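You operate a simulated robot arm through the tools that you are given. There is no shell and no other tool. Be economical: measure what you need, move in short steps, check, and stop when the job is done.

The job below is to be done with a simulated two-armed robot. You get a single attempt, and the scene is never put back.

Task
On the worktop, fold the blue towel in half, so that its two short edges meet.

It is judged by the outcome, as a careful person would: the job done as asked, and still so three seconds after it is handed in. It fails if anything else is knocked over, pushed out of place, dropped, spilled or broken. Flat cloth is picked up by pressing the open fingertips on it (5 to 10 N) and closing them slowly along it; thin cloth reads only 2 to 8 mm in the jaws.

Robot
Two 7-joint arms with two-finger parallel grippers on one trunk, on a base that drives. Base frame: it is fixed to the floor where the robot stands at the start and does not move with it; the origin is under the middle of the robot, x ahead of it, y to its left, z up; the surface under the hand at the start is at about z = 900. Units: mm, degrees, N and s.
The left shoulder is at the start at [71, 156, 1005], the right one opposite. Places, roughly: worktop [700, -100, 900]. Payload 3.91 kg a hand.
Tool frame (each hand has its own): the origin (TCP) lies between the finger pads and is the grasp point; the fingertips stand 30 mm ahead of it; z points along the fingers, y is the line along which they close. The gripper opens to 110 mm. The fingers are 20 mm wide and 10 mm thick; the gripper's body (48 by 112 mm) begins 55 mm behind the TCP.
Orientation is told as [roll, pitch, yaw] about the base's x, y, z axes, in that order, counted from this pose: with the fingers straight down and closing along the base's y, the tool's x points along the base's -x, its y along +y and its z along -z.

Tools
- The arms move only by the tool drive_tool. It takes "left_deltas", "right_deltas" or both (then of equal length, played together; a hand with none holds still); each is a list of rows, each a list of 7 numbers: the closure, from 0 (fully open) to 1 (shut), then the shift along the tool's x, y, z in mm, then the turn, a rotation vector about the tool's x, y, z in degrees. In form: [[gripper, tx, ty, tz, ax, ay, az], ...]. A call has 1 to 12 rows; each row is the pose to reach, as a shift and turn from the pose commanded when the call began, along the tool's axes at that moment. Rows are played at 5 a second. More than 50 mm and 8.6 degrees between two rows, or a gripper value outside its range, and nothing of the call is played. A pose out of reach is approached as far as the arm can. The call stops where the force on the tool passes 40 N (or 10 N more than at its start, if that is more) or the arm is blocked; 0.2 s more then pass. Each finger travels about 108 mm/s and halts on what it meets, pressing with about 36 N; the grip force reading is that of the motor and also rises with nothing between the fingers. The clock runs only during rows and for 0.2 s after the last one: add rows that repeat a pose to give the fingers time. It gives the time, the measured TCP pose, the force on the tool (base axes), the opening and the grip force at its end, in the units of the frame above (readings bear some noise), with the torque about the TCP (base axes, N m) and any sound that the robot's microphone picked up.
- Cameras (640 x 400 px; columns grow to the right, rows downward): "scene" is now at [125.3, 59.2, 1227.7]; the picture's right is [0.51, -0.86, -0.00], its down [-0.46, -0.27, -0.85] and it looks along [0.73, 0.43, -0.53] (base axes); focal length 220 px, centre (320, 200). "left" rides on the left gripper at [72, -17, -103] in its tool frame; the picture's right is [0.23, 0.97, 0.00], its down [-0.76, 0.18, -0.62] and it looks along [-0.61, 0.14, 0.78] (tool axes); focal length 222 px, centre (320, 200). "right" rides on the right gripper at [72, 17, -103] in its tool frame; the picture's right is [-0.23, 0.97, 0.00], its down [-0.76, -0.18, -0.62] and it looks along [-0.61, -0.14, 0.78] (tool axes); focal length 222 px, centre (320, 200). There is no depth. A picture from a camera that has moved, and an enlarged one, comes with that camera's place and axes in the base frame and with its lens. The place of the scene camera against the robot may be out by one fixed shift of up to 25 mm in any direction.
- grab_frame(camera): a new picture of that camera. No time passes.
- raise_lower(by): slides the trunk up (or, below 0, down) by that many mm; the arms and the scene camera ride with it, the base frame stays. It gives what a move gives, with no picture.
- roll_base(legs): drives the robot by 1 to 6 legs, each [ahead, left, turn to the left] in mm, mm and degrees, along the robot's own axes; the way and the turn of a leg run together, so that a leg with both is an arc; at most 1500 mm and 180 degrees a leg. The arms and the cameras ride along, it lands a little off, and it stops where it bumps. It gives what a move gives.
- head_to(pan, tilt): turns the head with the scene camera to pan (to the left, within 86 degrees either way) and tilt (down, from -29 to 69), counted from straight ahead of the robot. It gives what a move gives.
- zoom(camera, box): a new picture of the part [left, top, right, bottom] of that camera's present view, enlarged. No time passes.
- close_job(): hands the job in; it is judged then, once.

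Work in short steps. Places have to be worked out from the pictures, the camera data and where the tool is seen: move nearer, look again, correct. Check each grasp and each placing, and mend what went wrong. You have 120 turns and 108 pictures in all, those below and enlarged ones among them. Open the grippers and draw the arms clear of the work before you hand the job in, unless the task says otherwise; then end with one line.

The tools are called after "Call:" by a JSON object that holds its "api" and its "payload". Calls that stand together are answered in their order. drive_tool: Moves the arms, as the interface text tells. Its arguments: {"type":"object","properties":{"left_deltas":{"type":"array"},"right_deltas":{"type":"array"}},"required":[]} The other tools are called the same way: raise_lower (by) slides the trunk up or down; roll_base (legs) drives the base; head_to (pan, tilt) turns the head that bears the scene camera; grab_frame (camera) takes a picture; zoom (camera, box) takes an enlarged picture of a part of a camera's view; close_job () hands the job in.

At the start:

```text
t: 0.0
left_position: [742.6, 448.2, 1092.9]
left_tcp_rot: [0.0, 0.0, 0.0]
left_contact_force: [-0.2, 0.2, 0.8]
left_torque: [-0.04, -0.04, -0.01]
left_width: 109.9
left_finger_force: 0.0
right_position: [636.8, -63.7, 1138.6]
right_tcp_rot: [0.0, 0.0, 0.0]
right_contact_force: [0.3, -0.2, 0.0]
right_torque: [-0.01, 0.0, 0.03]
right_width: 110.1
right_finger_force: 0.1
trunk travel left (down, up): [-450.0, 490.0]
robot x, y, heading: [1.9, -0.8, 0.1]
head pan, tilt: [30.6, 32.2]
```

scene: 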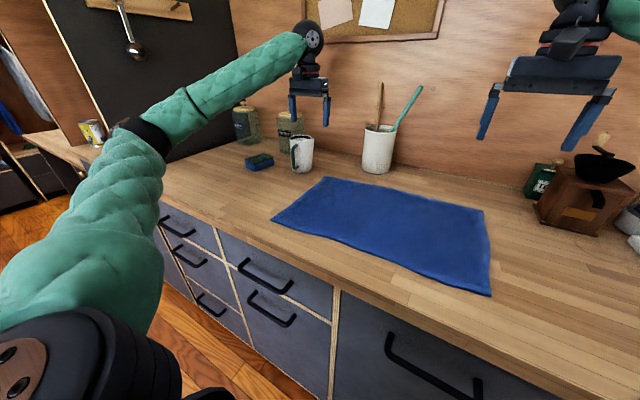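
right: 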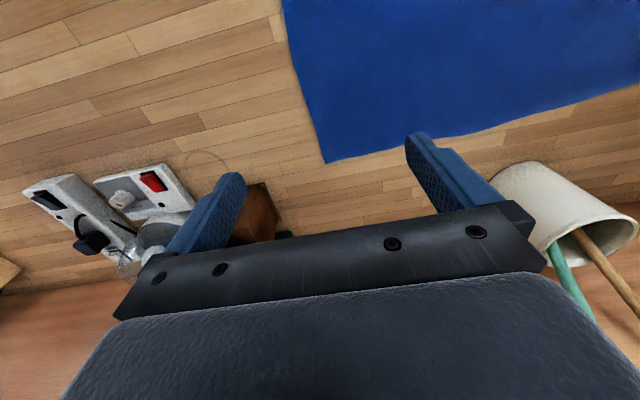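
left: 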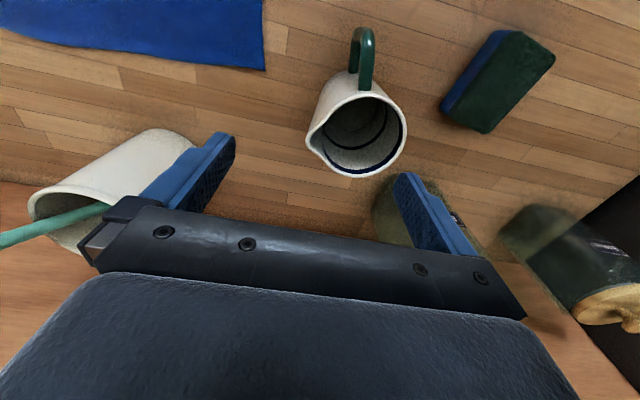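

The towel spans roughly x 445–750 and y −80–377, so its short edges lie along x. My plan is to turn the robot left and stand it to the right, so both hands can take the right edge. I check the free space to the right first.

Call:
{"api": "head_to", "payload": {"pan": -40, "tilt": 45}}

Call:
{"api": "grab_frame", "payload": {"camera": "scene"}}

```text
t: 1.4
left_position: [742.4, 448.4, 1093.6]
left_tcp_rot: [0.0, 0.0, 0.1]
left_contact_force: [0.2, 0.4, -0.2]
left_torque: [-0.02, 0.01, 0.04]
left_width: 110.2
left_finger_force: 0.1
right_position: [638.4, -63.6, 1139.8]
right_tcp_rot: [0.0, 0.0, 0.0]
right_contact_force: [0.1, 0.2, 0.1]
right_torque: [0.04, 0.0, 0.01]
right_width: 109.7
right_finger_force: 0.2
trunk travel left (down, up): [-450.0, 490.0]
robot x, y, heading: [-0.3, 0.7, 0.0]
head pan, tilt: [-40.0, 45.0]
```

```text
104 pictures are left
camera scene: at [110.6, -38.6, 1208.5], right [-0.64, -0.77, 0.0], down [-0.54, 0.45, -0.71], along [0.54, -0.45, -0.71], focal length 220 px, centre (320, 200)
```

scene: 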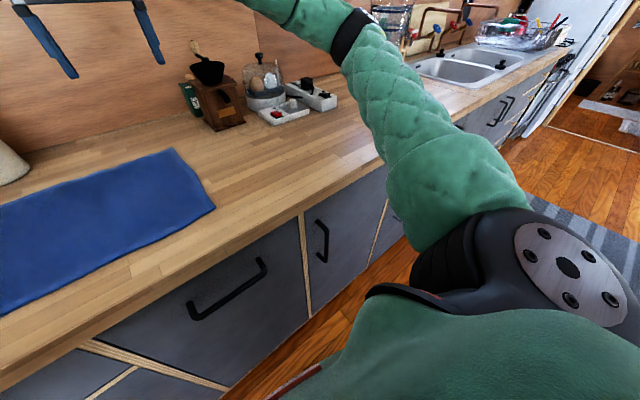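

The floor and counter to the right are free. I bring the hands back over the clear bench and up a little before driving.

Call:
{"api": "drive_tool", "payload": {"left_deltas": [[0, 45, 0, -20, 0, 0, 0], [0, 90, 0, -40, 0, 0, 0], [0, 135, -20, -60, 0, 0, 0], [0, 160, -60, -60, 0, 0, 0], [0, 160, -105, -60, 0, 0, 0], [0, 160, -150, -60, 0, 0, 0], [0, 160, -195, -60, 0, 0, 0], [0, 160, -240, -60, 0, 0, 0], [0, 160, -270, -60, 0, 0, 0]], "right_deltas": [[0, 0, -20, 0, 0, 0, 0], [0, 0, -40, 0, 0, 0, 0], [0, 0, -60, 0, 0, 0, 0], [0, 0, -60, 0, 0, 0, 0], [0, -20, -60, 0, 0, 0, 0], [0, -40, -60, 0, 0, 0, 0], [0, -60, -60, 0, 0, 0, 0], [0, -60, -60, 0, 0, 0, 0], [0, -60, -60, 0, 0, 0, 0]]}}

```text
refused: row 3 steps farther than a row can; nothing moved
```

Row 3 stepped too far, so I use smaller steps.

Call:
{"api": "drive_tool", "payload": {"left_deltas": [[0, 40, 0, -20, 0, 0, 0], [0, 80, 0, -40, 0, 0, 0], [0, 115, -20, -55, 0, 0, 0], [0, 145, -55, -60, 0, 0, 0], [0, 160, -95, -60, 0, 0, 0], [0, 160, -140, -60, 0, 0, 0], [0, 160, -185, -60, 0, 0, 0], [0, 160, -230, -60, 0, 0, 0], [0, 160, -270, -60, 0, 0, 0]], "right_deltas": [[0, 0, -20, 0, 0, 0, 0], [0, 0, -40, 0, 0, 0, 0], [0, 0, -60, 0, 0, 0, 0], [0, 0, -60, 0, 0, 0, 0], [0, -20, -60, 0, 0, 0, 0], [0, -40, -60, 0, 0, 0, 0], [0, -60, -60, 0, 0, 0, 0], [0, -60, -60, 0, 0, 0, 0], [0, -60, -60, 0, 0, 0, 0]]}}

```text
t: 3.4
left_position: [582.6, 176.3, 1153.1]
left_tcp_rot: [0.0, 0.1, 0.1]
left_contact_force: [0.3, 0.9, -0.2]
left_torque: [0.01, 0.04, -0.03]
left_width: 110.0
left_finger_force: 0.0
right_position: [697.4, -124.4, 1138.1]
right_tcp_rot: [0.0, 0.1, 0.0]
right_contact_force: [-0.7, 0.3, -0.1]
right_torque: [-0.01, -0.01, -0.02]
right_width: 110.0
right_finger_force: 0.2
trunk travel left (down, up): [-450.0, 490.0]
robot x, y, heading: [-1.2, -0.4, -0.0]
head pan, tilt: [-40.0, 45.0]
```

Turning first keeps the right hand away from the grinder. I raise the trunk a bit, turn 30° left, then slide along −y.

Call:
{"api": "raise_lower", "payload": {"by": 60}}

Call:
{"api": "roll_base", "payload": {"legs": [[0, 0, 30], [-210, -364, 0]]}}

Call:
{"api": "head_to", "payload": {"pan": 15, "tilt": 35}}

Call:
{"api": "grab_frame", "payload": {"camera": "scene"}}

Call:
{"api": "grab_frame", "payload": {"camera": "right"}}

Call:
{"api": "grab_frame", "payload": {"camera": "left"}}

```text
t: 4.4
left_position: [583.5, 177.8, 1214.2]
left_tcp_rot: [0.1, 0.1, 0.0]
left_contact_force: [0.1, -0.5, -0.4]
left_torque: [-0.01, 0.02, -0.01]
left_width: 110.1
left_finger_force: 0.0
right_position: [698.2, -123.7, 1199.6]
right_tcp_rot: [0.0, 0.1, 0.0]
right_contact_force: [-0.2, 0.6, 0.2]
right_torque: [0.02, 0.02, 0.02]
right_width: 110.1
right_finger_force: 0.0
trunk travel left (down, up): [-510.0, 430.0]
robot x, y, heading: [-0.7, -3.1, 0.2]
head pan, tilt: [-40.0, 45.0]
```

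```text
t: 8.5
left_position: [413.8, 25.4, 1214.7]
left_tcp_rot: [0.1, 0.0, 30.2]
left_contact_force: [0.4, -1.0, 0.8]
left_torque: [0.05, 0.02, -0.01]
left_width: 109.9
left_finger_force: 0.1
right_position: [663.5, -178.8, 1199.4]
right_tcp_rot: [0.0, -0.1, 30.1]
right_contact_force: [0.7, -0.5, -0.2]
right_torque: [-0.02, 0.0, -0.03]
right_width: 110.0
right_finger_force: 0.0
trunk travel left (down, up): [-510.0, 430.0]
robot x, y, heading: [0.8, -420.5, 30.1]
head pan, tilt: [-40.0, 45.0]
```

```text
t: 9.7
left_position: [414.2, 26.4, 1214.7]
left_tcp_rot: [0.0, 0.0, 30.1]
left_contact_force: [-0.5, -0.5, -0.8]
left_torque: [0.0, 0.01, -0.02]
left_width: 110.0
left_finger_force: 0.0
right_position: [665.1, -178.1, 1198.9]
right_tcp_rot: [0.0, 0.0, 30.0]
right_contact_force: [-0.1, -1.2, -1.0]
right_torque: [0.01, -0.04, -0.01]
right_width: 109.7
right_finger_force: 0.0
trunk travel left (down, up): [-510.0, 430.0]
robot x, y, heading: [-0.8, -420.3, 29.8]
head pan, tilt: [15.0, 35.0]
```

```text
103 pictures are left
camera scene: at [102.4, -318.6, 1283.3], right [0.71, -0.71, 0.0], down [-0.41, -0.41, -0.82], along [0.58, 0.58, -0.57], focal length 220 px, centre (320, 200)
```

scene: 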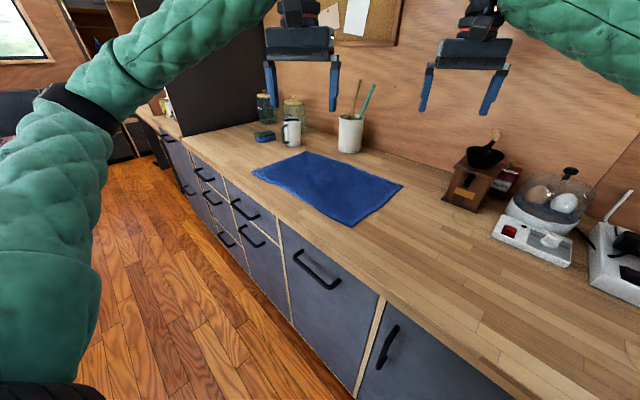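

```text
102 pictures are left
camera right: at [593.3, -199.6, 1303.8], right [-0.29, 0.96, 0.0], down [0.75, 0.23, 0.62], along [0.6, 0.18, -0.78], focal length 222 px, centre (320, 200)
```

right: 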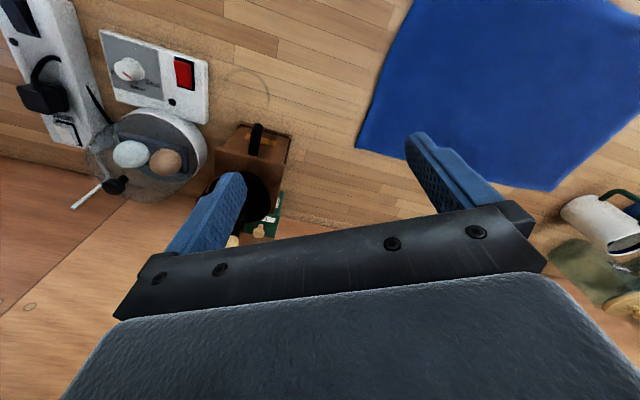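

```text
101 pictures are left
camera left: at [359.3, -25.3, 1317.5], right [-0.69, 0.73, 0.0], down [0.57, 0.54, 0.62], along [0.45, 0.43, -0.78], focal length 222 px, centre (320, 200)
```

left: 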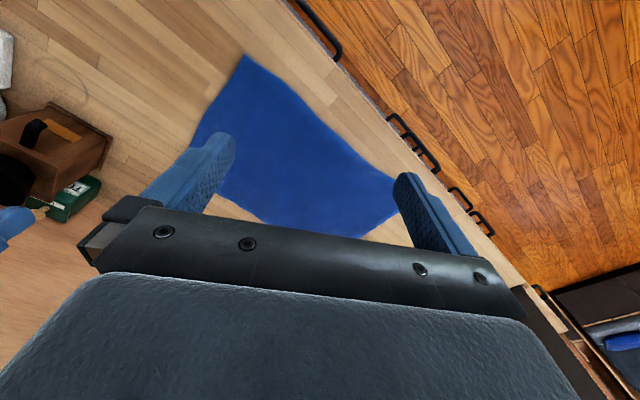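

From the wrist views the right edge's corners are about C (469,−87) and D (754,−78). I lower the trunk and bring both hands above the edge, fingers closing along y, nearly half closed.

Call:
{"api": "raise_lower", "payload": {"by": -60}}

Call:
{"api": "drive_tool", "payload": {"left_deltas": [[0.2, -7, -30, 0, 0, 0, 7.5], [0.4, -14, -60, 0, 0, 0, 15], [0.6, -21, -90, 0, 0, 0, 22.5], [0.7, -27.4, -118.6, 0, 0, 0, 30], [0.73, -27.4, -118.6, 45, 0, 0, 30], [0.73, -27.4, -118.6, 80, 0, 0, 30], [0.73, -27.4, -118.6, 80, 0, 0, 30]], "right_deltas": [[0.2, -30, 18, 0, 0, 0, 7.5], [0.4, -60, 36, 0, 0, 0, 15], [0.6, -90, 54, 0, 0, 0, 22.5], [0.7, -115, 73, 0, 0, 0, 30], [0.73, -115, 73, 35, 0, 0, 30], [0.73, -115, 73, 65, 0, 0, 30], [0.73, -115, 73, 65, 0, 0, 30]]}}

Call:
{"api": "grab_frame", "payload": {"camera": "right"}}

Call:
{"api": "grab_frame", "payload": {"camera": "left"}}

Call:
{"api": "grab_frame", "payload": {"camera": "scene"}}

```text
t: 10.7
left_position: [414.1, 25.7, 1155.9]
left_tcp_rot: [0.0, 0.0, 30.2]
left_contact_force: [0.1, -0.4, 0.1]
left_torque: [-0.02, -0.01, 0.0]
left_width: 109.9
left_finger_force: 0.1
right_position: [663.4, -177.7, 1140.3]
right_tcp_rot: [-0.1, 0.1, 30.1]
right_contact_force: [-0.4, -0.3, -0.1]
right_torque: [0.02, 0.0, 0.02]
right_width: 109.9
right_finger_force: 0.0
trunk travel left (down, up): [-450.0, 490.0]
robot x, y, heading: [-3.1, -415.9, 30.1]
head pan, tilt: [15.0, 35.0]
```

```text
t: 12.3
left_position: [498.0, -64.6, 1075.1]
left_tcp_rot: [0.0, 0.0, 0.2]
left_contact_force: [0.6, 0.5, 0.2]
left_torque: [-0.01, 0.02, 0.04]
left_width: 29.6
left_finger_force: 0.1
right_position: [726.7, -55.5, 1074.5]
right_tcp_rot: [0.0, 0.0, 0.1]
right_contact_force: [0.0, 0.7, -0.1]
right_torque: [-0.01, 0.02, 0.01]
right_width: 29.8
right_finger_force: 0.0
trunk travel left (down, up): [-450.0, 490.0]
robot x, y, heading: [0.9, -419.2, 30.2]
head pan, tilt: [15.0, 35.0]
```

```text
100 pictures are left
camera right: at [654.1, -39.9, 1179.0], right [0.23, 0.97, 0.0], down [0.76, -0.18, 0.62], along [0.61, -0.14, -0.78], focal length 222 px, centre (320, 200)
```

right: 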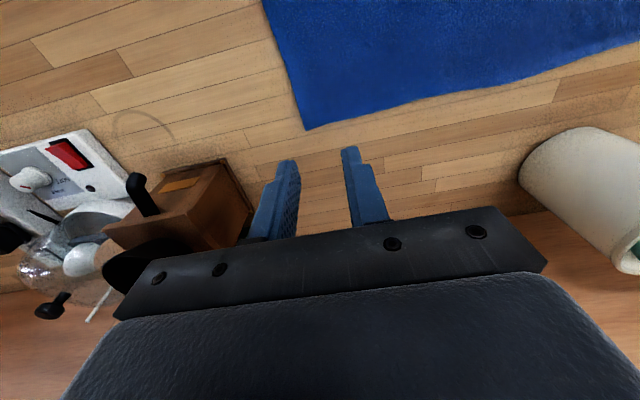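

```text
99 pictures are left
camera left: at [424.7, -80.8, 1177.5], right [-0.23, 0.97, 0.0], down [0.76, 0.18, 0.62], along [0.61, 0.14, -0.78], focal length 222 px, centre (320, 200)
```

left: 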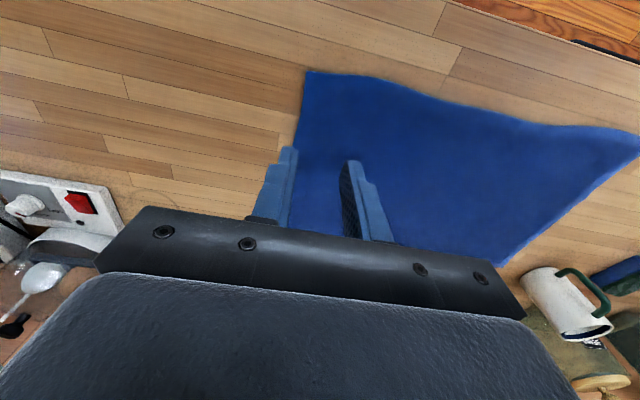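

```text
98 pictures are left
camera scene: at [102.0, -318.8, 1223.4], right [0.71, -0.71, 0.0], down [-0.41, -0.41, -0.82], along [0.58, 0.58, -0.57], focal length 220 px, centre (320, 200)
```

scene: 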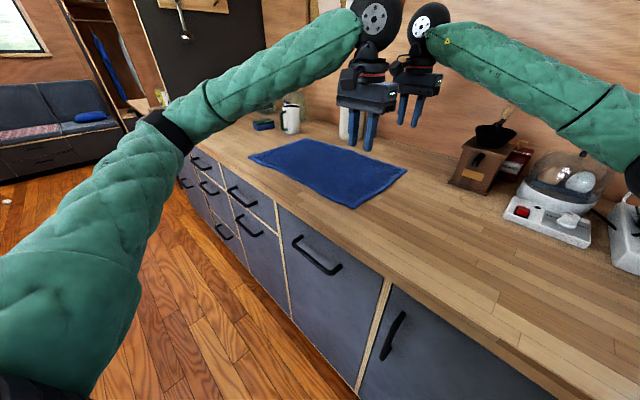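

The edge lies at y≈−84 in both views. I shift the right hand −6 in y and descend both to just above the cloth.

Call:
{"api": "drive_tool", "payload": {"left_deltas": [[0.73, 0, 1, 40, 0, 0, 0], [0.73, 0, 1, 80, 0, 0, 0], [0.73, 0, 1, 110, 0, 0, 0], [0.73, 0, 1, 128, 0, 0, 0], [0.73, 0, 1, 134, 0, 0, 0]], "right_deltas": [[0.73, 0, -6, 40, 0, 0, 0], [0.73, 0, -6, 80, 0, 0, 0], [0.73, 0, -6, 110, 0, 0, 0], [0.73, 0, -6, 128, 0, 0, 0], [0.73, 0, -6, 134, 0, 0, 0]]}}

Call:
{"api": "grab_frame", "payload": {"camera": "right"}}

Call:
{"api": "grab_frame", "payload": {"camera": "left"}}

```text
t: 13.5
left_position: [494.8, -57.3, 944.8]
left_tcp_rot: [-0.1, -0.3, 0.4]
left_contact_force: [0.1, -1.4, 0.2]
left_torque: [0.0, 0.04, 0.02]
left_width: 29.8
left_finger_force: 0.0
right_position: [724.1, -57.8, 956.4]
right_tcp_rot: [0.2, -1.0, 0.1]
right_contact_force: [-0.6, 0.5, 0.5]
right_torque: [-0.02, -0.01, -0.06]
right_width: 29.5
right_finger_force: 0.1
trunk travel left (down, up): [-450.0, 490.0]
robot x, y, heading: [0.1, -419.6, 30.1]
head pan, tilt: [15.0, 35.0]
```

```text
97 pictures are left
camera right: at [650.5, -42.6, 1058.7], right [0.22, 0.97, 0.01], down [0.75, -0.18, 0.63], along [0.62, -0.14, -0.77], focal length 222 px, centre (320, 200)
```

right: 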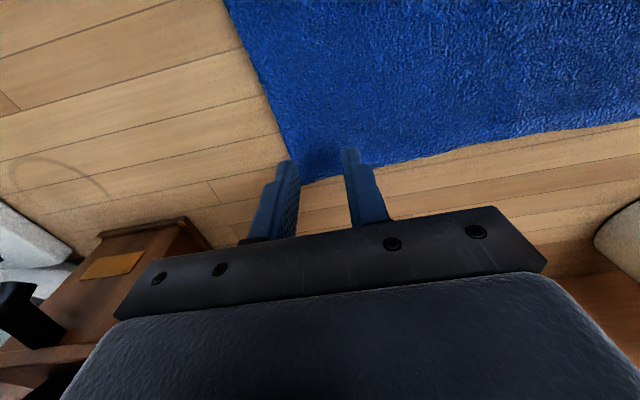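

```text
96 pictures are left
camera left: at [420.7, -75.6, 1047.1], right [-0.23, 0.97, 0.0], down [0.76, 0.18, 0.63], along [0.61, 0.14, -0.78], focal length 222 px, centre (320, 200)
```

left: 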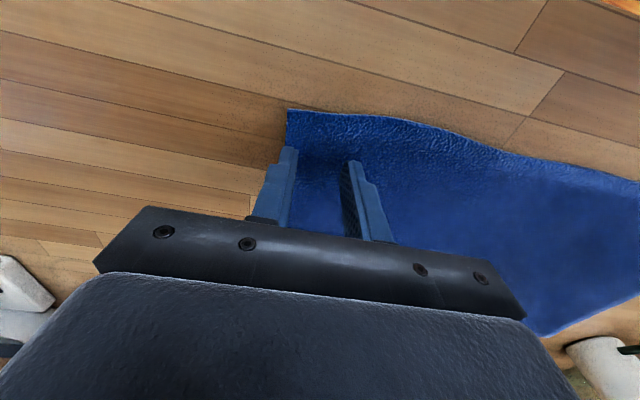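

Both corners are confirmed at y≈−84. The arms hadn't quite settled, so I send a hold to see where they actually stand.

Call:
{"api": "drive_tool", "payload": {"left_deltas": [[0.73, 0, 0, 0, 0, 0, 0], [0.73, 0, 0, 0, 0, 0, 0], [0.73, 0, 0, 0, 0, 0, 0]], "right_deltas": [[0.73, 0, 0, 0, 0, 0, 0], [0.73, 0, 0, 0, 0, 0, 0], [0.73, 0, 0, 0, 0, 0, 0]]}}

```text
t: 14.3
left_position: [493.2, -58.6, 943.5]
left_tcp_rot: [-0.1, -0.3, 0.2]
left_contact_force: [-0.1, 0.0, 0.6]
left_torque: [-0.04, -0.01, -0.01]
left_width: 29.8
left_finger_force: 0.0
right_position: [722.7, -58.5, 956.6]
right_tcp_rot: [0.3, -0.9, 0.2]
right_contact_force: [0.9, 0.3, 0.1]
right_torque: [0.01, 0.0, 0.0]
right_width: 29.9
right_finger_force: 0.0
trunk travel left (down, up): [-450.0, 490.0]
robot x, y, heading: [-0.6, -422.1, 30.3]
head pan, tilt: [15.0, 35.0]
```

No contact, yet the right hand stopped 15 mm short of the commanded height, probably a joint limit. I test whether a different yaw frees it.

Call:
{"api": "drive_tool", "payload": {"right_deltas": [[0.73, 0, 0, -10, 0, 0, 0], [0.73, 0, 0, -10, 0, 0, -7], [0.73, 0, 0, -10, 0, 0, -14], [0.73, 0, 0, 0, 0, 0, -14], [0.73, 0, 0, 0, 0, 0, -14]]}}

```text
t: 15.5
left_position: [491.9, -59.3, 944.9]
left_tcp_rot: [-0.2, -0.4, 0.0]
left_contact_force: [0.0, -0.2, 0.4]
left_torque: [0.0, 0.0, -0.01]
left_width: 29.6
left_finger_force: 0.0
right_position: [721.7, -60.5, 956.5]
right_tcp_rot: [-0.2, -1.1, 14.2]
right_contact_force: [0.1, -0.2, 0.0]
right_torque: [-0.03, -0.02, 0.01]
right_width: 29.7
right_finger_force: 0.0
trunk travel left (down, up): [-450.0, 490.0]
robot x, y, heading: [-1.0, -422.3, 30.3]
head pan, tilt: [15.0, 35.0]
```

Yaw isn't the cause. The geometry was fine when the hands sat higher against the shoulders, so I raise the hands 80 and lower the trunk 80.

Call:
{"api": "drive_tool", "payload": {"left_deltas": [[0.73, 0, 0, -40, 0, 0, 0], [0.73, 0, 0, -80, 0, 0, 0], [0.73, 0, 0, -80, 0, 0, 0]], "right_deltas": [[0.73, 0, 0, -40, 0, 0, 7], [0.73, 0, 0, -80, 0, 0, 14], [0.73, 0, 0, -80, 0, 0, 14]]}}

Call:
{"api": "raise_lower", "payload": {"by": -70}}

```text
t: 16.3
left_position: [498.3, -61.8, 1017.5]
left_tcp_rot: [0.0, 0.1, 0.1]
left_contact_force: [0.2, -0.5, -0.9]
left_torque: [0.0, 0.03, 0.0]
left_width: 29.9
left_finger_force: 0.1
right_position: [728.2, -62.3, 1018.2]
right_tcp_rot: [-0.1, 0.2, 0.0]
right_contact_force: [0.4, 0.4, -1.7]
right_torque: [0.0, -0.02, -0.01]
right_width: 29.6
right_finger_force: 0.1
trunk travel left (down, up): [-450.0, 490.0]
robot x, y, heading: [-2.0, -421.5, 30.1]
head pan, tilt: [15.0, 35.0]
```

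```text
t: 17.4
left_position: [519.9, -54.1, 958.4]
left_tcp_rot: [-1.8, -1.2, -0.6]
left_contact_force: [3.8, 0.3, -2.7]
left_torque: [-0.02, 0.26, -0.02]
left_width: 29.8
left_finger_force: 0.1
right_position: [751.2, -58.2, 987.0]
right_tcp_rot: [-1.2, -2.8, -1.2]
right_contact_force: [4.2, 0.2, -2.2]
right_torque: [-0.11, 0.2, 0.02]
right_width: 29.9
right_finger_force: 0.0
trunk travel left (down, up): [-380.0, 560.0]
robot x, y, heading: [38.7, -434.9, 29.1]
head pan, tilt: [15.0, 35.0]
```

The base got pushed, so an elbow must be touching something as the trunk lowers. The cure is to go up, not down, so I raise the trunk and look.

Call:
{"api": "raise_lower", "payload": {"by": 70}}

Call:
{"api": "head_to", "payload": {"pan": -20, "tilt": 45}}

Call:
{"api": "grab_frame", "payload": {"camera": "scene"}}

Call:
{"api": "head_to", "payload": {"pan": 45, "tilt": 55}}

Call:
{"api": "grab_frame", "payload": {"camera": "scene"}}

```text
t: 18.5
left_position: [495.0, -61.7, 1017.7]
left_tcp_rot: [0.0, -0.1, 0.1]
left_contact_force: [0.8, 0.1, -1.4]
left_torque: [0.0, -0.01, 0.03]
left_width: 29.7
left_finger_force: 0.1
right_position: [724.2, -63.1, 1017.8]
right_tcp_rot: [-0.2, 0.1, 0.1]
right_contact_force: [-0.6, 0.7, -0.4]
right_torque: [-0.04, -0.01, -0.03]
right_width: 29.5
right_finger_force: 0.1
trunk travel left (down, up): [-450.0, 490.0]
robot x, y, heading: [-1.9, -419.6, 29.9]
head pan, tilt: [15.0, 35.0]
```

```text
t: 19.5
left_position: [499.0, -63.4, 1019.4]
left_tcp_rot: [0.0, 0.1, 0.1]
left_contact_force: [0.2, 0.4, 0.4]
left_torque: [0.02, -0.01, 0.02]
left_width: 29.4
left_finger_force: 0.1
right_position: [727.0, -62.6, 1020.6]
right_tcp_rot: [0.0, 0.0, 0.1]
right_contact_force: [0.4, -0.3, 0.4]
right_torque: [-0.01, 0.0, -0.04]
right_width: 29.6
right_finger_force: 0.1
trunk travel left (down, up): [-450.0, 490.0]
robot x, y, heading: [-0.1, -418.0, 30.2]
head pan, tilt: [-20.0, 45.0]
```

```text
95 pictures are left
camera scene: at [120.4, -366.7, 1208.5], right [0.18, -0.98, 0.0], down [-0.7, -0.12, -0.71], along [0.7, 0.12, -0.71], focal length 220 px, centre (320, 200)
```

scene: 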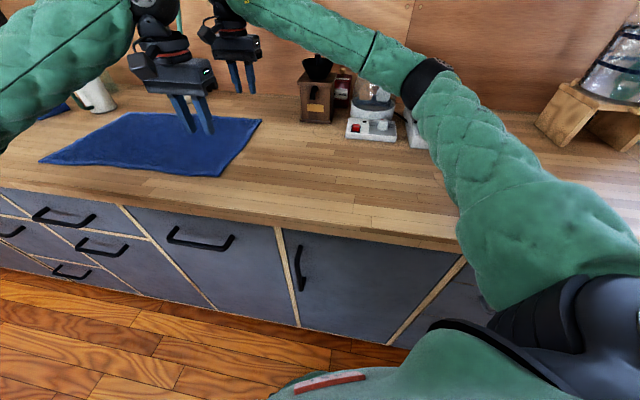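

```text
t: 20.9
left_position: [496.9, -62.6, 1019.7]
left_tcp_rot: [0.0, 0.0, 0.1]
left_contact_force: [0.1, 0.5, -0.4]
left_torque: [0.0, 0.03, -0.02]
left_width: 29.4
left_finger_force: 0.1
right_position: [727.9, -61.5, 1020.0]
right_tcp_rot: [-0.1, 0.0, 0.0]
right_contact_force: [0.6, 0.1, 0.0]
right_torque: [0.02, 0.01, -0.01]
right_width: 29.8
right_finger_force: 0.1
trunk travel left (down, up): [-450.0, 490.0]
robot x, y, heading: [-1.3, -419.9, 30.3]
head pan, tilt: [45.0, 55.0]
```

```text
94 pictures are left
camera scene: at [58.7, -311.3, 1195.1], right [0.97, -0.26, 0.0], down [-0.21, -0.79, -0.57], along [0.15, 0.55, -0.82], focal length 220 px, centre (320, 200)
```

scene: 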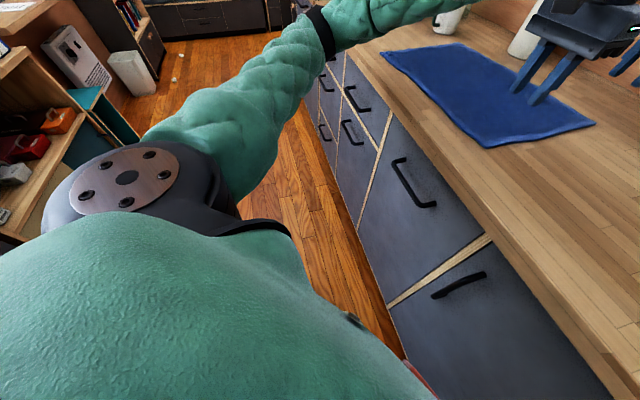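

The upper arms run close to the counter edge. I raise the trunk 160 and lower the hands by as much, then go to just above the cloth.

Call:
{"api": "raise_lower", "payload": {"by": 160}}

Call:
{"api": "drive_tool", "payload": {"left_deltas": [[0.73, 0, 0, 45, 0, 0, 0], [0.73, 0, 0, 90, 0, 0, 0], [0.73, 0, 0, 135, 0, 0, 0], [0.73, 0, 0, 180, 0, 0, 0], [0.73, 0, 0, 215, 0, 0, 0], [0.73, 0, 0, 232, 0, 0, 0], [0.73, 0, 0, 238, 0, 0, 0], [0.73, 0, 0, 238, 0, 0, 0]], "right_deltas": [[0.73, 0, 0, 45, 0, 0, 0], [0.73, 0, 0, 90, 0, 0, 0], [0.73, 0, 0, 135, 0, 0, 0], [0.73, 0, 0, 180, 0, 0, 0], [0.73, 0, 0, 215, 0, 0, 0], [0.73, 0, 0, 232, 0, 0, 0], [0.73, 0, 0, 238, 0, 0, 0], [0.73, 0, 0, 238, 0, 0, 0]]}}

```text
t: 22.7
left_position: [497.4, -62.2, 1179.2]
left_tcp_rot: [0.0, 0.0, 0.0]
left_contact_force: [0.2, 0.6, 0.1]
left_torque: [-0.01, -0.01, 0.02]
left_width: 30.0
left_finger_force: 0.1
right_position: [726.7, -63.6, 1180.6]
right_tcp_rot: [0.0, -0.2, 0.1]
right_contact_force: [0.5, 0.3, -0.4]
right_torque: [-0.01, 0.02, 0.0]
right_width: 29.8
right_finger_force: 0.1
trunk travel left (down, up): [-610.0, 330.0]
robot x, y, heading: [-3.3, -420.7, 30.1]
head pan, tilt: [45.0, 55.0]
```

```text
t: 24.5
left_position: [498.5, -62.2, 940.9]
left_tcp_rot: [0.0, 0.0, 0.0]
left_contact_force: [0.1, 1.0, 0.1]
left_torque: [-0.04, 0.05, 0.0]
left_width: 29.6
left_finger_force: 0.1
right_position: [727.7, -62.8, 941.7]
right_tcp_rot: [0.0, 0.1, 0.1]
right_contact_force: [0.0, 0.3, -0.2]
right_torque: [0.01, -0.04, -0.02]
right_width: 29.7
right_finger_force: 0.0
trunk travel left (down, up): [-610.0, 330.0]
robot x, y, heading: [-2.7, -419.8, 29.8]
head pan, tilt: [45.0, 55.0]
```

Both hands now track exactly, with tips about 11 mm above the bench. I press down in small steps.

Call:
{"api": "drive_tool", "payload": {"left_deltas": [[0.73, 0, 0, 3, 0, 0, 0], [0.73, 0, 0, 6, 0, 0, 0], [0.73, 0, 0, 8, 0, 0, 0], [0.73, 0, 0, 8, 0, 0, 0]], "right_deltas": [[0.73, 0, 0, 3, 0, 0, 0], [0.73, 0, 0, 6, 0, 0, 0], [0.73, 0, 0, 8, 0, 0, 0], [0.73, 0, 0, 8, 0, 0, 0]]}}

Call:
{"api": "grab_frame", "payload": {"camera": "right"}}

Call:
{"api": "grab_frame", "payload": {"camera": "left"}}

```text
t: 25.5
left_position: [496.2, -62.7, 933.9]
left_tcp_rot: [-0.1, -0.1, 0.1]
left_contact_force: [0.3, 0.7, 4.2]
left_torque: [0.03, -0.01, 0.0]
left_width: 29.5
left_finger_force: 0.0
right_position: [727.6, -63.4, 933.1]
right_tcp_rot: [0.1, 0.0, 0.1]
right_contact_force: [0.6, -0.5, 0.7]
right_torque: [-0.04, 0.01, 0.02]
right_width: 29.9
right_finger_force: 0.2
trunk travel left (down, up): [-610.0, 330.0]
robot x, y, heading: [-2.6, -416.4, 29.9]
head pan, tilt: [45.0, 55.0]
```

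```text
93 pictures are left
camera right: at [654.4, -46.2, 1038.4], right [0.23, 0.97, 0.0], down [0.76, -0.18, 0.62], along [0.61, -0.14, -0.78], focal length 222 px, centre (320, 200)
```

right: 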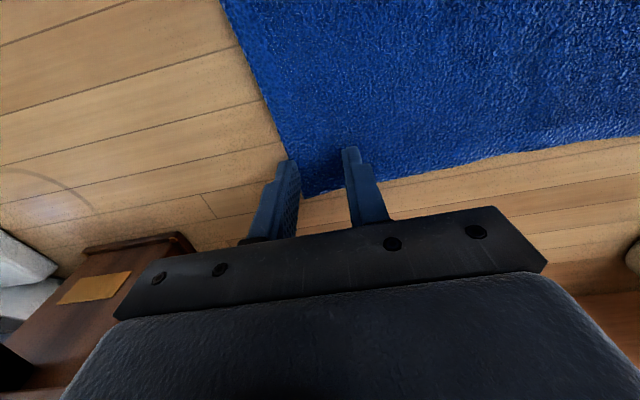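

```text
92 pictures are left
camera left: at [424.6, -79.4, 1036.3], right [-0.23, 0.97, 0.0], down [0.76, 0.18, 0.62], along [0.61, 0.14, -0.78], focal length 222 px, centre (320, 200)
```

left: 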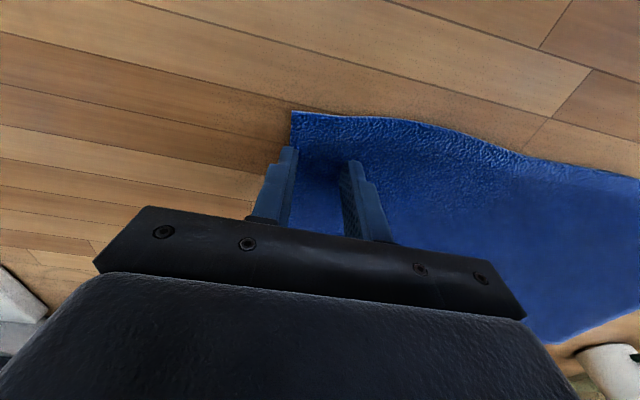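

The left hand is in contact at 4 N and the right is just touching. I press slightly more and then close slowly.

Call:
{"api": "drive_tool", "payload": {"left_deltas": [[0.73, 0, 0, 1, 0, 0, 0], [0.73, 0, 0, 1, 0, 0, 0]], "right_deltas": [[0.73, 0, 0, 1.5, 0, 0, 0], [0.73, 0, 0, 2, 0, 0, 0]]}}

```text
t: 26.1
left_position: [496.8, -63.1, 933.5]
left_tcp_rot: [0.0, 0.0, 0.1]
left_contact_force: [1.8, 3.1, 9.4]
left_torque: [0.16, -0.06, -0.05]
left_width: 29.6
left_finger_force: 0.2
right_position: [725.8, -62.5, 934.4]
right_tcp_rot: [0.0, -0.1, 0.1]
right_contact_force: [1.1, -0.2, 5.8]
right_torque: [0.01, -0.04, -0.02]
right_width: 29.6
right_finger_force: 0.2
trunk travel left (down, up): [-610.0, 330.0]
robot x, y, heading: [-2.4, -419.4, 30.1]
head pan, tilt: [45.0, 55.0]
```

The left hand presses with 9 N and the right with 6 N. I close slowly along the cloth.

Call:
{"api": "drive_tool", "payload": {"left_deltas": [[0.76, 0, 0, 0, 0, 0, 0], [0.79, 0, 0, 0, 0, 0, 0], [0.82, 0, 0, 0, 0, 0, 0], [0.85, 0, 0, 0, 0, 0, 0], [0.88, 0, 0, 0, 0, 0, 0], [0.91, 0, 0, 0, 0, 0, 0], [0.94, 0, 0, 0, 0, 0, 0], [0.97, 0, 0, 0, 0, 0, 0], [1, 0, 0, 0, 0, 0, 0], [1, 0, 0, 0, 0, 0, 0], [1, 0, 0, 0, 0, 0, 0]], "right_deltas": [[0.76, 0, 0, 0.5, 0, 0, 0], [0.79, 0, 0, 0.5, 0, 0, 0], [0.82, 0, 0, 0.5, 0, 0, 0], [0.85, 0, 0, 0.5, 0, 0, 0], [0.88, 0, 0, 0.5, 0, 0, 0], [0.91, 0, 0, 0.5, 0, 0, 0], [0.94, 0, 0, 0.5, 0, 0, 0], [0.97, 0, 0, 0.5, 0, 0, 0], [1, 0, 0, 0.5, 0, 0, 0], [1, 0, 0, 0.5, 0, 0, 0], [1, 0, 0, 0.5, 0, 0, 0]]}}

Call:
{"api": "grab_frame", "payload": {"camera": "right"}}

Call:
{"api": "grab_frame", "payload": {"camera": "left"}}

```text
t: 28.5
left_position: [497.1, -62.0, 932.9]
left_tcp_rot: [-0.2, 0.0, 0.1]
left_contact_force: [0.4, 0.6, 9.0]
left_torque: [0.05, -0.02, -0.03]
left_width: 3.7
left_finger_force: 35.9
right_position: [726.0, -63.6, 932.2]
right_tcp_rot: [-0.1, 0.0, 0.1]
right_contact_force: [0.4, 0.4, 10.6]
right_torque: [0.06, 0.0, 0.0]
right_width: 3.7
right_finger_force: 36.5
trunk travel left (down, up): [-610.0, 330.0]
robot x, y, heading: [-0.5, -418.8, 30.0]
head pan, tilt: [45.0, 55.0]
```

```text
91 pictures are left
camera right: at [653.7, -46.5, 1037.0], right [0.23, 0.97, 0.0], down [0.76, -0.18, 0.62], along [0.61, -0.14, -0.78], focal length 222 px, centre (320, 200)
```

right: 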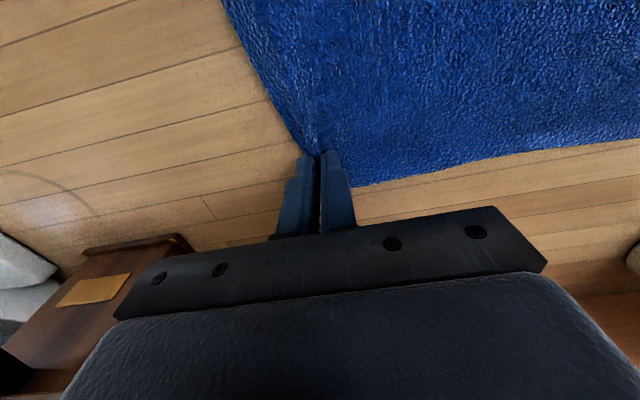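

```text
90 pictures are left
camera left: at [423.8, -80.1, 1035.9], right [-0.23, 0.97, 0.0], down [0.76, 0.18, 0.62], along [0.61, 0.14, -0.78], focal length 222 px, centre (320, 200)
```

left: 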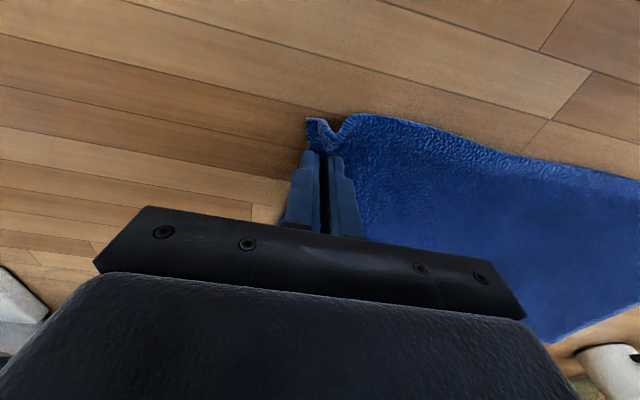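

Both jaws read 3.7 mm, so each holds cloth. I lift along an arc towards +y and check.

Call:
{"api": "drive_tool", "payload": {"left_deltas": [[1, 0, 2, -20, 0, 0, 0], [1, 0, 7, -45, 0, 0, 0], [1, 1, 16, -70, 0, 0, 0], [1, 2, 28, -93, 0, 0, 0], [1, 3, 40, -112, 0, 0, 0], [1, 3, 52, -126, 0, 0, 0], [1, 3, 52, -126, 0, 0, 0]], "right_deltas": [[1, 0, 2, -20, 0, 0, 0], [1, 0, 7, -45, 0, 0, 0], [1, 1, 16, -70, 0, 0, 0], [1, 2, 28, -93, 0, 0, 0], [1, 3, 40, -112, 0, 0, 0], [1, 3, 52, -126, 0, 0, 0], [1, 3, 52, -126, 0, 0, 0]]}}

Call:
{"api": "head_to", "payload": {"pan": 25, "tilt": 40}}

Call:
{"api": "grab_frame", "payload": {"camera": "scene"}}

Call:
{"api": "grab_frame", "payload": {"camera": "left"}}

Call:
{"api": "grab_frame", "payload": {"camera": "right"}}

```text
t: 30.1
left_position: [494.7, -11.2, 1057.2]
left_tcp_rot: [0.0, 0.1, 0.1]
left_contact_force: [0.2, -1.2, -0.4]
left_torque: [-0.01, 0.03, -0.02]
left_width: 3.8
left_finger_force: 35.6
right_position: [724.5, -10.9, 1057.6]
right_tcp_rot: [-0.1, 0.1, 0.1]
right_contact_force: [-0.1, 0.6, -0.4]
right_torque: [0.01, 0.04, 0.03]
right_width: 3.5
right_finger_force: 36.5
trunk travel left (down, up): [-610.0, 330.0]
robot x, y, heading: [0.3, -417.4, 30.2]
head pan, tilt: [45.0, 55.0]
```

```text
t: 30.9
left_position: [493.7, -12.3, 1057.2]
left_tcp_rot: [-0.1, 0.1, 0.2]
left_contact_force: [0.5, -0.2, 0.0]
left_torque: [0.0, 0.02, 0.0]
left_width: 3.9
left_finger_force: 35.1
right_position: [724.2, -11.4, 1057.5]
right_tcp_rot: [0.0, 0.0, 0.1]
right_contact_force: [-1.4, -0.7, 0.1]
right_torque: [-0.02, 0.03, -0.02]
right_width: 3.8
right_finger_force: 36.3
trunk travel left (down, up): [-610.0, 330.0]
robot x, y, heading: [-4.0, -420.3, 30.3]
head pan, tilt: [25.0, 40.0]
```

```text
89 pictures are left
camera scene: at [88.9, -311.2, 1375.7], right [0.82, -0.57, 0.0], down [-0.37, -0.53, -0.77], along [0.44, 0.63, -0.64], focal length 220 px, centre (320, 200)
```

scene: 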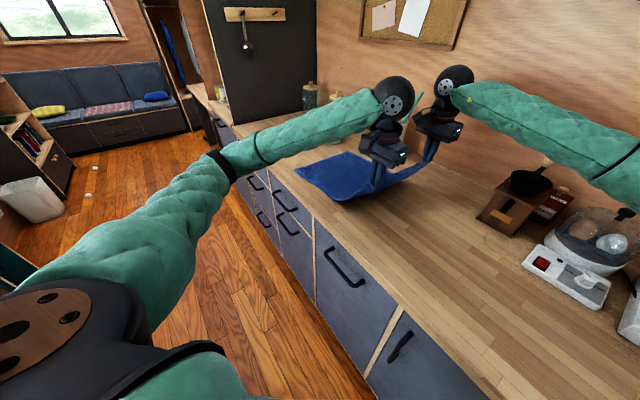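

```text
88 pictures are left
camera left: at [421.8, -27.6, 1160.6], right [-0.23, 0.97, 0.0], down [0.76, 0.18, 0.62], along [0.61, 0.14, -0.78], focal length 222 px, centre (320, 200)
```

left: 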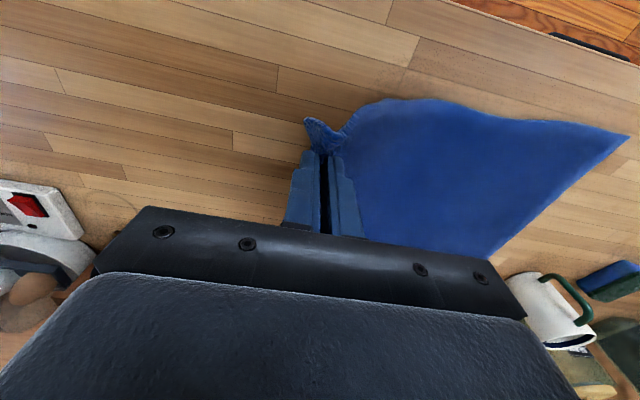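

```text
87 pictures are left
camera right: at [652.0, 5.4, 1161.7], right [0.23, 0.97, 0.0], down [0.76, -0.18, 0.62], along [0.61, -0.14, -0.78], focal length 222 px, centre (320, 200)
```

right: 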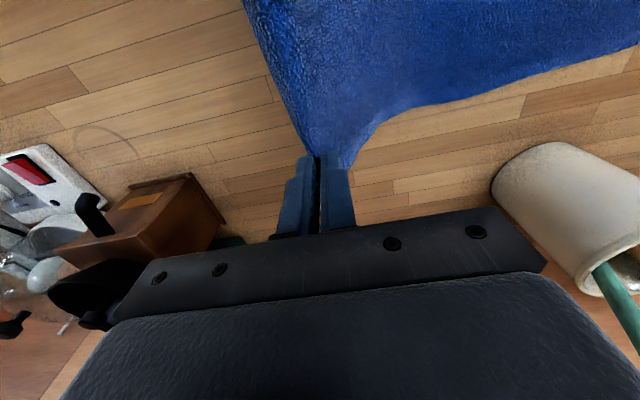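

The edge is held cleanly at both hands, and the left corners read about B (443,364) and A (725,380). I carry the edge over by driving the base along +y, with the trunk raised through the middle of the arc.

Call:
{"api": "roll_base", "payload": {"legs": [[50, 87, 0]]}}

Call:
{"api": "raise_lower", "payload": {"by": 55}}

Call:
{"api": "roll_base", "payload": {"legs": [[55, 95, 0]]}}

Call:
{"api": "grab_frame", "payload": {"camera": "scene"}}

Call:
{"api": "grab_frame", "payload": {"camera": "right"}}

```text
t: 32.1
left_position: [492.7, 92.5, 1057.1]
left_tcp_rot: [-0.1, 0.0, 0.1]
left_contact_force: [0.7, 0.4, 0.6]
left_torque: [-0.04, 0.0, 0.0]
left_width: 3.8
left_finger_force: 35.9
right_position: [721.8, 91.8, 1056.7]
right_tcp_rot: [0.0, 0.0, 0.1]
right_contact_force: [-0.3, -0.3, 0.3]
right_torque: [-0.01, -0.01, -0.01]
right_width: 4.0
right_finger_force: 36.0
trunk travel left (down, up): [-610.0, 330.0]
robot x, y, heading: [-2.6, -318.3, 30.2]
head pan, tilt: [25.0, 40.0]
```

```text
t: 33.0
left_position: [492.9, 92.3, 1111.6]
left_tcp_rot: [0.0, 0.0, 0.1]
left_contact_force: [0.6, -0.6, 0.0]
left_torque: [-0.01, -0.02, -0.04]
left_width: 3.5
left_finger_force: 35.9
right_position: [722.2, 92.0, 1112.0]
right_tcp_rot: [-0.1, -0.1, 0.2]
right_contact_force: [0.2, -0.4, 0.4]
right_torque: [0.03, 0.04, 0.02]
right_width: 3.6
right_finger_force: 36.1
trunk travel left (down, up): [-665.0, 275.0]
robot x, y, heading: [-3.3, -322.6, 30.5]
head pan, tilt: [25.0, 40.0]
```

```text
t: 34.2
left_position: [492.4, 202.0, 1112.7]
left_tcp_rot: [-0.1, 0.0, 0.2]
left_contact_force: [0.8, 0.6, -0.2]
left_torque: [-0.02, -0.01, -0.01]
left_width: 3.8
left_finger_force: 35.8
right_position: [721.3, 202.6, 1112.0]
right_tcp_rot: [-0.2, -0.1, 0.2]
right_contact_force: [-0.4, -0.5, 0.0]
right_torque: [-0.02, 0.02, 0.01]
right_width: 3.9
right_finger_force: 35.5
trunk travel left (down, up): [-665.0, 275.0]
robot x, y, heading: [-1.7, -207.2, 30.1]
head pan, tilt: [25.0, 40.0]
```

```text
86 pictures are left
camera scene: at [87.7, -98.5, 1430.7], right [0.82, -0.57, 0.0], down [-0.37, -0.53, -0.77], along [0.44, 0.63, -0.64], focal length 220 px, centre (320, 200)
```

scene: 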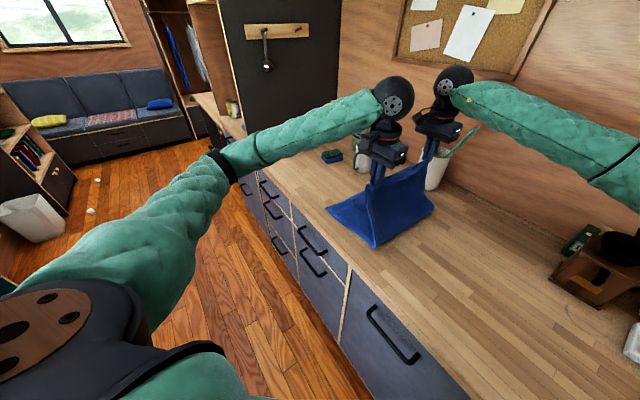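

```text
85 pictures are left
camera right: at [649.9, 219.1, 1216.5], right [0.22, 0.97, 0.0], down [0.76, -0.17, 0.62], along [0.61, -0.14, -0.78], focal length 222 px, centre (320, 200)
```

right: 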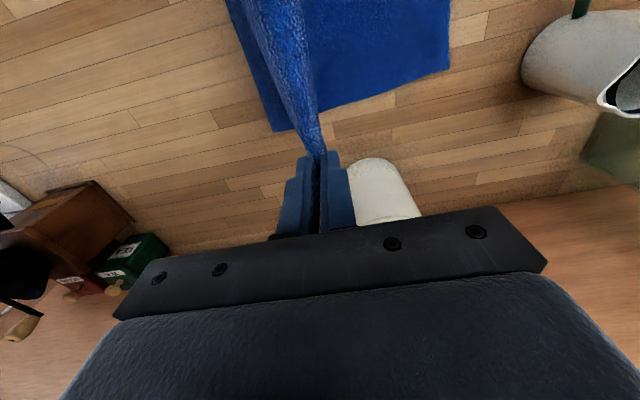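

The fold is forming well, and corner A now reads about (733,363), so the left edge is near y≈364. I continue over and down.

Call:
{"api": "roll_base", "payload": {"legs": [[30, 52, 0]]}}

Call:
{"api": "raise_lower", "payload": {"by": -75}}

Call:
{"api": "roll_base", "payload": {"legs": [[22, 38, 0]]}}

Call:
{"api": "grab_frame", "payload": {"camera": "left"}}

Call:
{"api": "grab_frame", "payload": {"camera": "right"}}

```text
t: 35.2
left_position: [493.4, 263.4, 1110.8]
left_tcp_rot: [-0.1, 0.0, 0.2]
left_contact_force: [-0.3, 0.5, -0.9]
left_torque: [-0.04, 0.02, -0.03]
left_width: 3.4
left_finger_force: 35.9
right_position: [722.7, 263.9, 1111.0]
right_tcp_rot: [-0.2, 0.1, 0.2]
right_contact_force: [-0.4, 0.5, -0.1]
right_torque: [0.0, 0.01, 0.01]
right_width: 3.8
right_finger_force: 36.4
trunk travel left (down, up): [-665.0, 275.0]
robot x, y, heading: [-2.4, -150.5, 30.1]
head pan, tilt: [25.0, 40.0]
```

```text
t: 36.3
left_position: [492.3, 261.7, 1037.4]
left_tcp_rot: [0.0, 0.1, 0.3]
left_contact_force: [0.3, -0.7, 0.3]
left_torque: [0.0, -0.03, 0.0]
left_width: 3.8
left_finger_force: 36.3
right_position: [722.1, 262.4, 1038.4]
right_tcp_rot: [-0.1, 0.0, 0.3]
right_contact_force: [-0.4, 0.5, 0.1]
right_torque: [0.02, 0.01, 0.0]
right_width: 3.7
right_finger_force: 36.6
trunk travel left (down, up): [-590.0, 350.0]
robot x, y, heading: [-4.8, -146.2, 30.2]
head pan, tilt: [25.0, 40.0]
```

```text
t: 37.2
left_position: [493.8, 308.2, 1037.5]
left_tcp_rot: [-0.3, 0.0, 0.3]
left_contact_force: [0.5, 0.2, -0.2]
left_torque: [-0.03, 0.0, 0.01]
left_width: 3.8
left_finger_force: 35.7
right_position: [720.9, 307.8, 1036.5]
right_tcp_rot: [-0.1, 0.0, 0.4]
right_contact_force: [-0.1, 0.9, -0.7]
right_torque: [-0.01, 0.01, 0.02]
right_width: 3.7
right_finger_force: 36.3
trunk travel left (down, up): [-590.0, 350.0]
robot x, y, heading: [-2.2, -107.3, 30.3]
head pan, tilt: [25.0, 40.0]
```

```text
84 pictures are left
camera left: at [419.8, 291.0, 1139.6], right [-0.23, 0.97, 0.0], down [0.76, 0.18, 0.62], along [0.61, 0.14, -0.78], focal length 222 px, centre (320, 200)
```

left: 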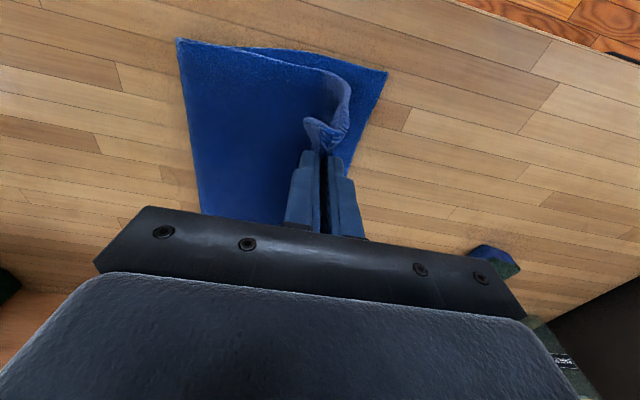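

```text
83 pictures are left
camera right: at [649.2, 324.8, 1140.8], right [0.22, 0.97, 0.0], down [0.76, -0.17, 0.62], along [0.61, -0.14, -0.78], focal length 222 px, centre (320, 200)
```

right: 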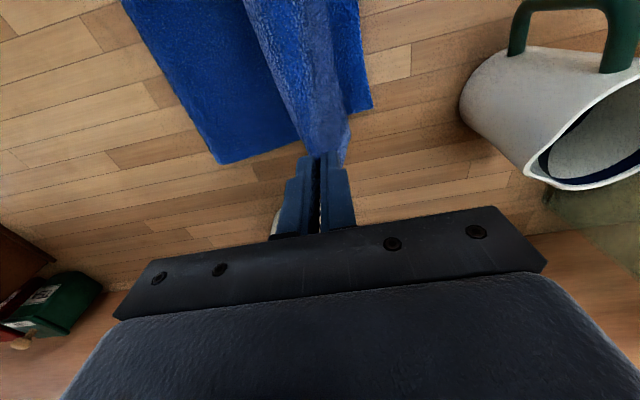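

The left corners now read y≈360 at both sides, but the fold line looks to be near y≈174 instead of 138, so the lower layer has peeled up a bit. I look at the sheet's shape from the scene camera.

Call:
{"api": "zoom", "payload": {"camera": "scene", "box": [220, 80, 540, 280]}}

```text
2.00 times, centred on (380, 180) of scene
camera zoom: at [87.6, 6.9, 1355.5], right [0.82, -0.57, 0.0], down [-0.37, -0.53, -0.76], along [0.44, 0.63, -0.64], focal length 441 px, centre (200, 240)
```

zoom: 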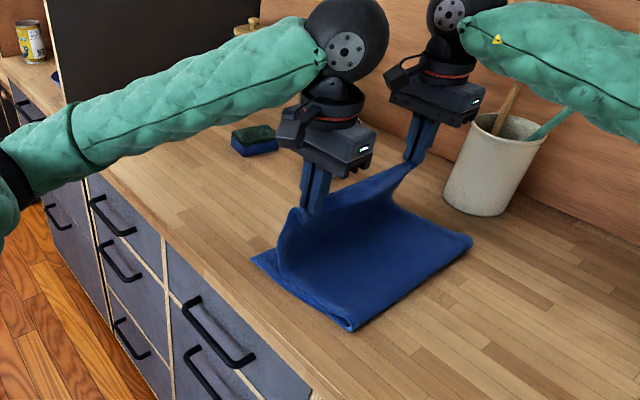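

The top layer lies smoothly, but the bottom was peeled about 35 mm too far. I go back up and over along the arc so the bottom settles flat again, then come down on a tighter path.

Call:
{"api": "drive_tool", "payload": {"left_deltas": [[1, 0, -25, -28, 0, 0, 0], [1, 0, -55, -53, 0, 0, 0], [1, 0, -90, -68, 0, 0, 0], [1, 0, -130, -65, 0, 0, 0], [1, 0, -160, -50, 0, 0, 0], [1, 0, -185, -30, 0, 0, 0], [1, 0, -185, -30, 0, 0, 0], [1, 0, -185, -30, 0, 0, 0]], "right_deltas": [[1, 0, -25, -28, 0, 0, 0], [1, 0, -55, -53, 0, 0, 0], [1, 0, -90, -68, 0, 0, 0], [1, 0, -130, -65, 0, 0, 0], [1, 0, -160, -50, 0, 0, 0], [1, 0, -185, -30, 0, 0, 0], [1, 0, -185, -30, 0, 0, 0], [1, 0, -185, -30, 0, 0, 0]]}}

Call:
{"api": "zoom", "payload": {"camera": "scene", "box": [220, 80, 540, 280]}}

Call:
{"api": "grab_frame", "payload": {"camera": "left"}}

Call:
{"api": "grab_frame", "payload": {"camera": "right"}}

```text
t: 39.0
left_position: [492.5, 118.7, 1068.6]
left_tcp_rot: [0.0, 0.2, 0.2]
left_contact_force: [-0.7, -0.9, 0.5]
left_torque: [-0.01, 0.01, 0.02]
left_width: 3.6
left_finger_force: 35.9
right_position: [722.3, 121.1, 1067.4]
right_tcp_rot: [0.0, 0.0, 0.3]
right_contact_force: [-0.4, -0.7, -0.1]
right_torque: [-0.01, -0.01, -0.01]
right_width: 4.0
right_finger_force: 36.2
trunk travel left (down, up): [-590.0, 350.0]
robot x, y, heading: [-5.6, -104.6, 30.3]
head pan, tilt: [25.0, 40.0]
```

```text
2.00 times, centred on (380, 180) of scene
camera zoom: at [88.1, 2.8, 1355.8], right [0.82, -0.57, 0.0], down [-0.37, -0.53, -0.77], along [0.44, 0.63, -0.64], focal length 441 px, centre (200, 240)
```

zoom: 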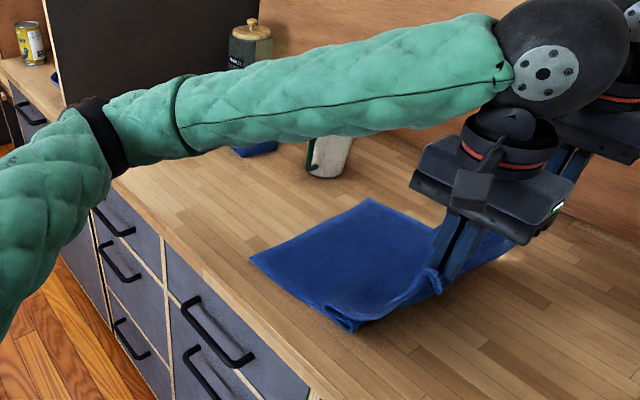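

```text
80 pictures are left
camera left: at [420.9, 101.7, 1170.8], right [-0.23, 0.97, 0.0], down [0.76, 0.18, 0.62], along [0.61, 0.14, -0.78], focal length 222 px, centre (320, 200)
```

left: 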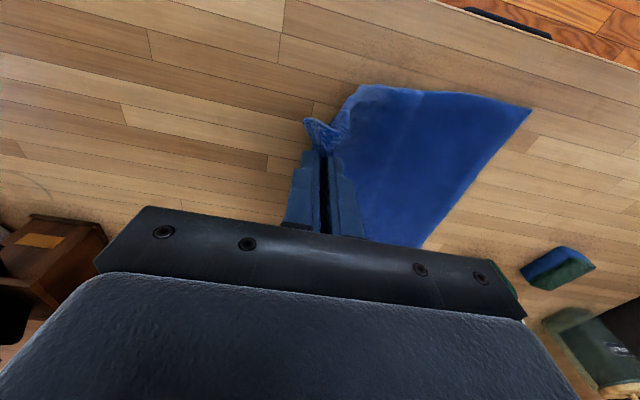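

```text
79 pictures are left
camera right: at [650.1, 136.7, 1171.7], right [0.22, 0.97, 0.0], down [0.76, -0.17, 0.62], along [0.61, -0.14, -0.78], focal length 222 px, centre (320, 200)
```

right: 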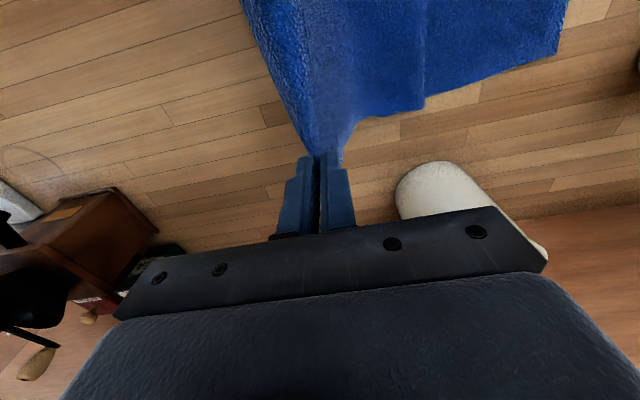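

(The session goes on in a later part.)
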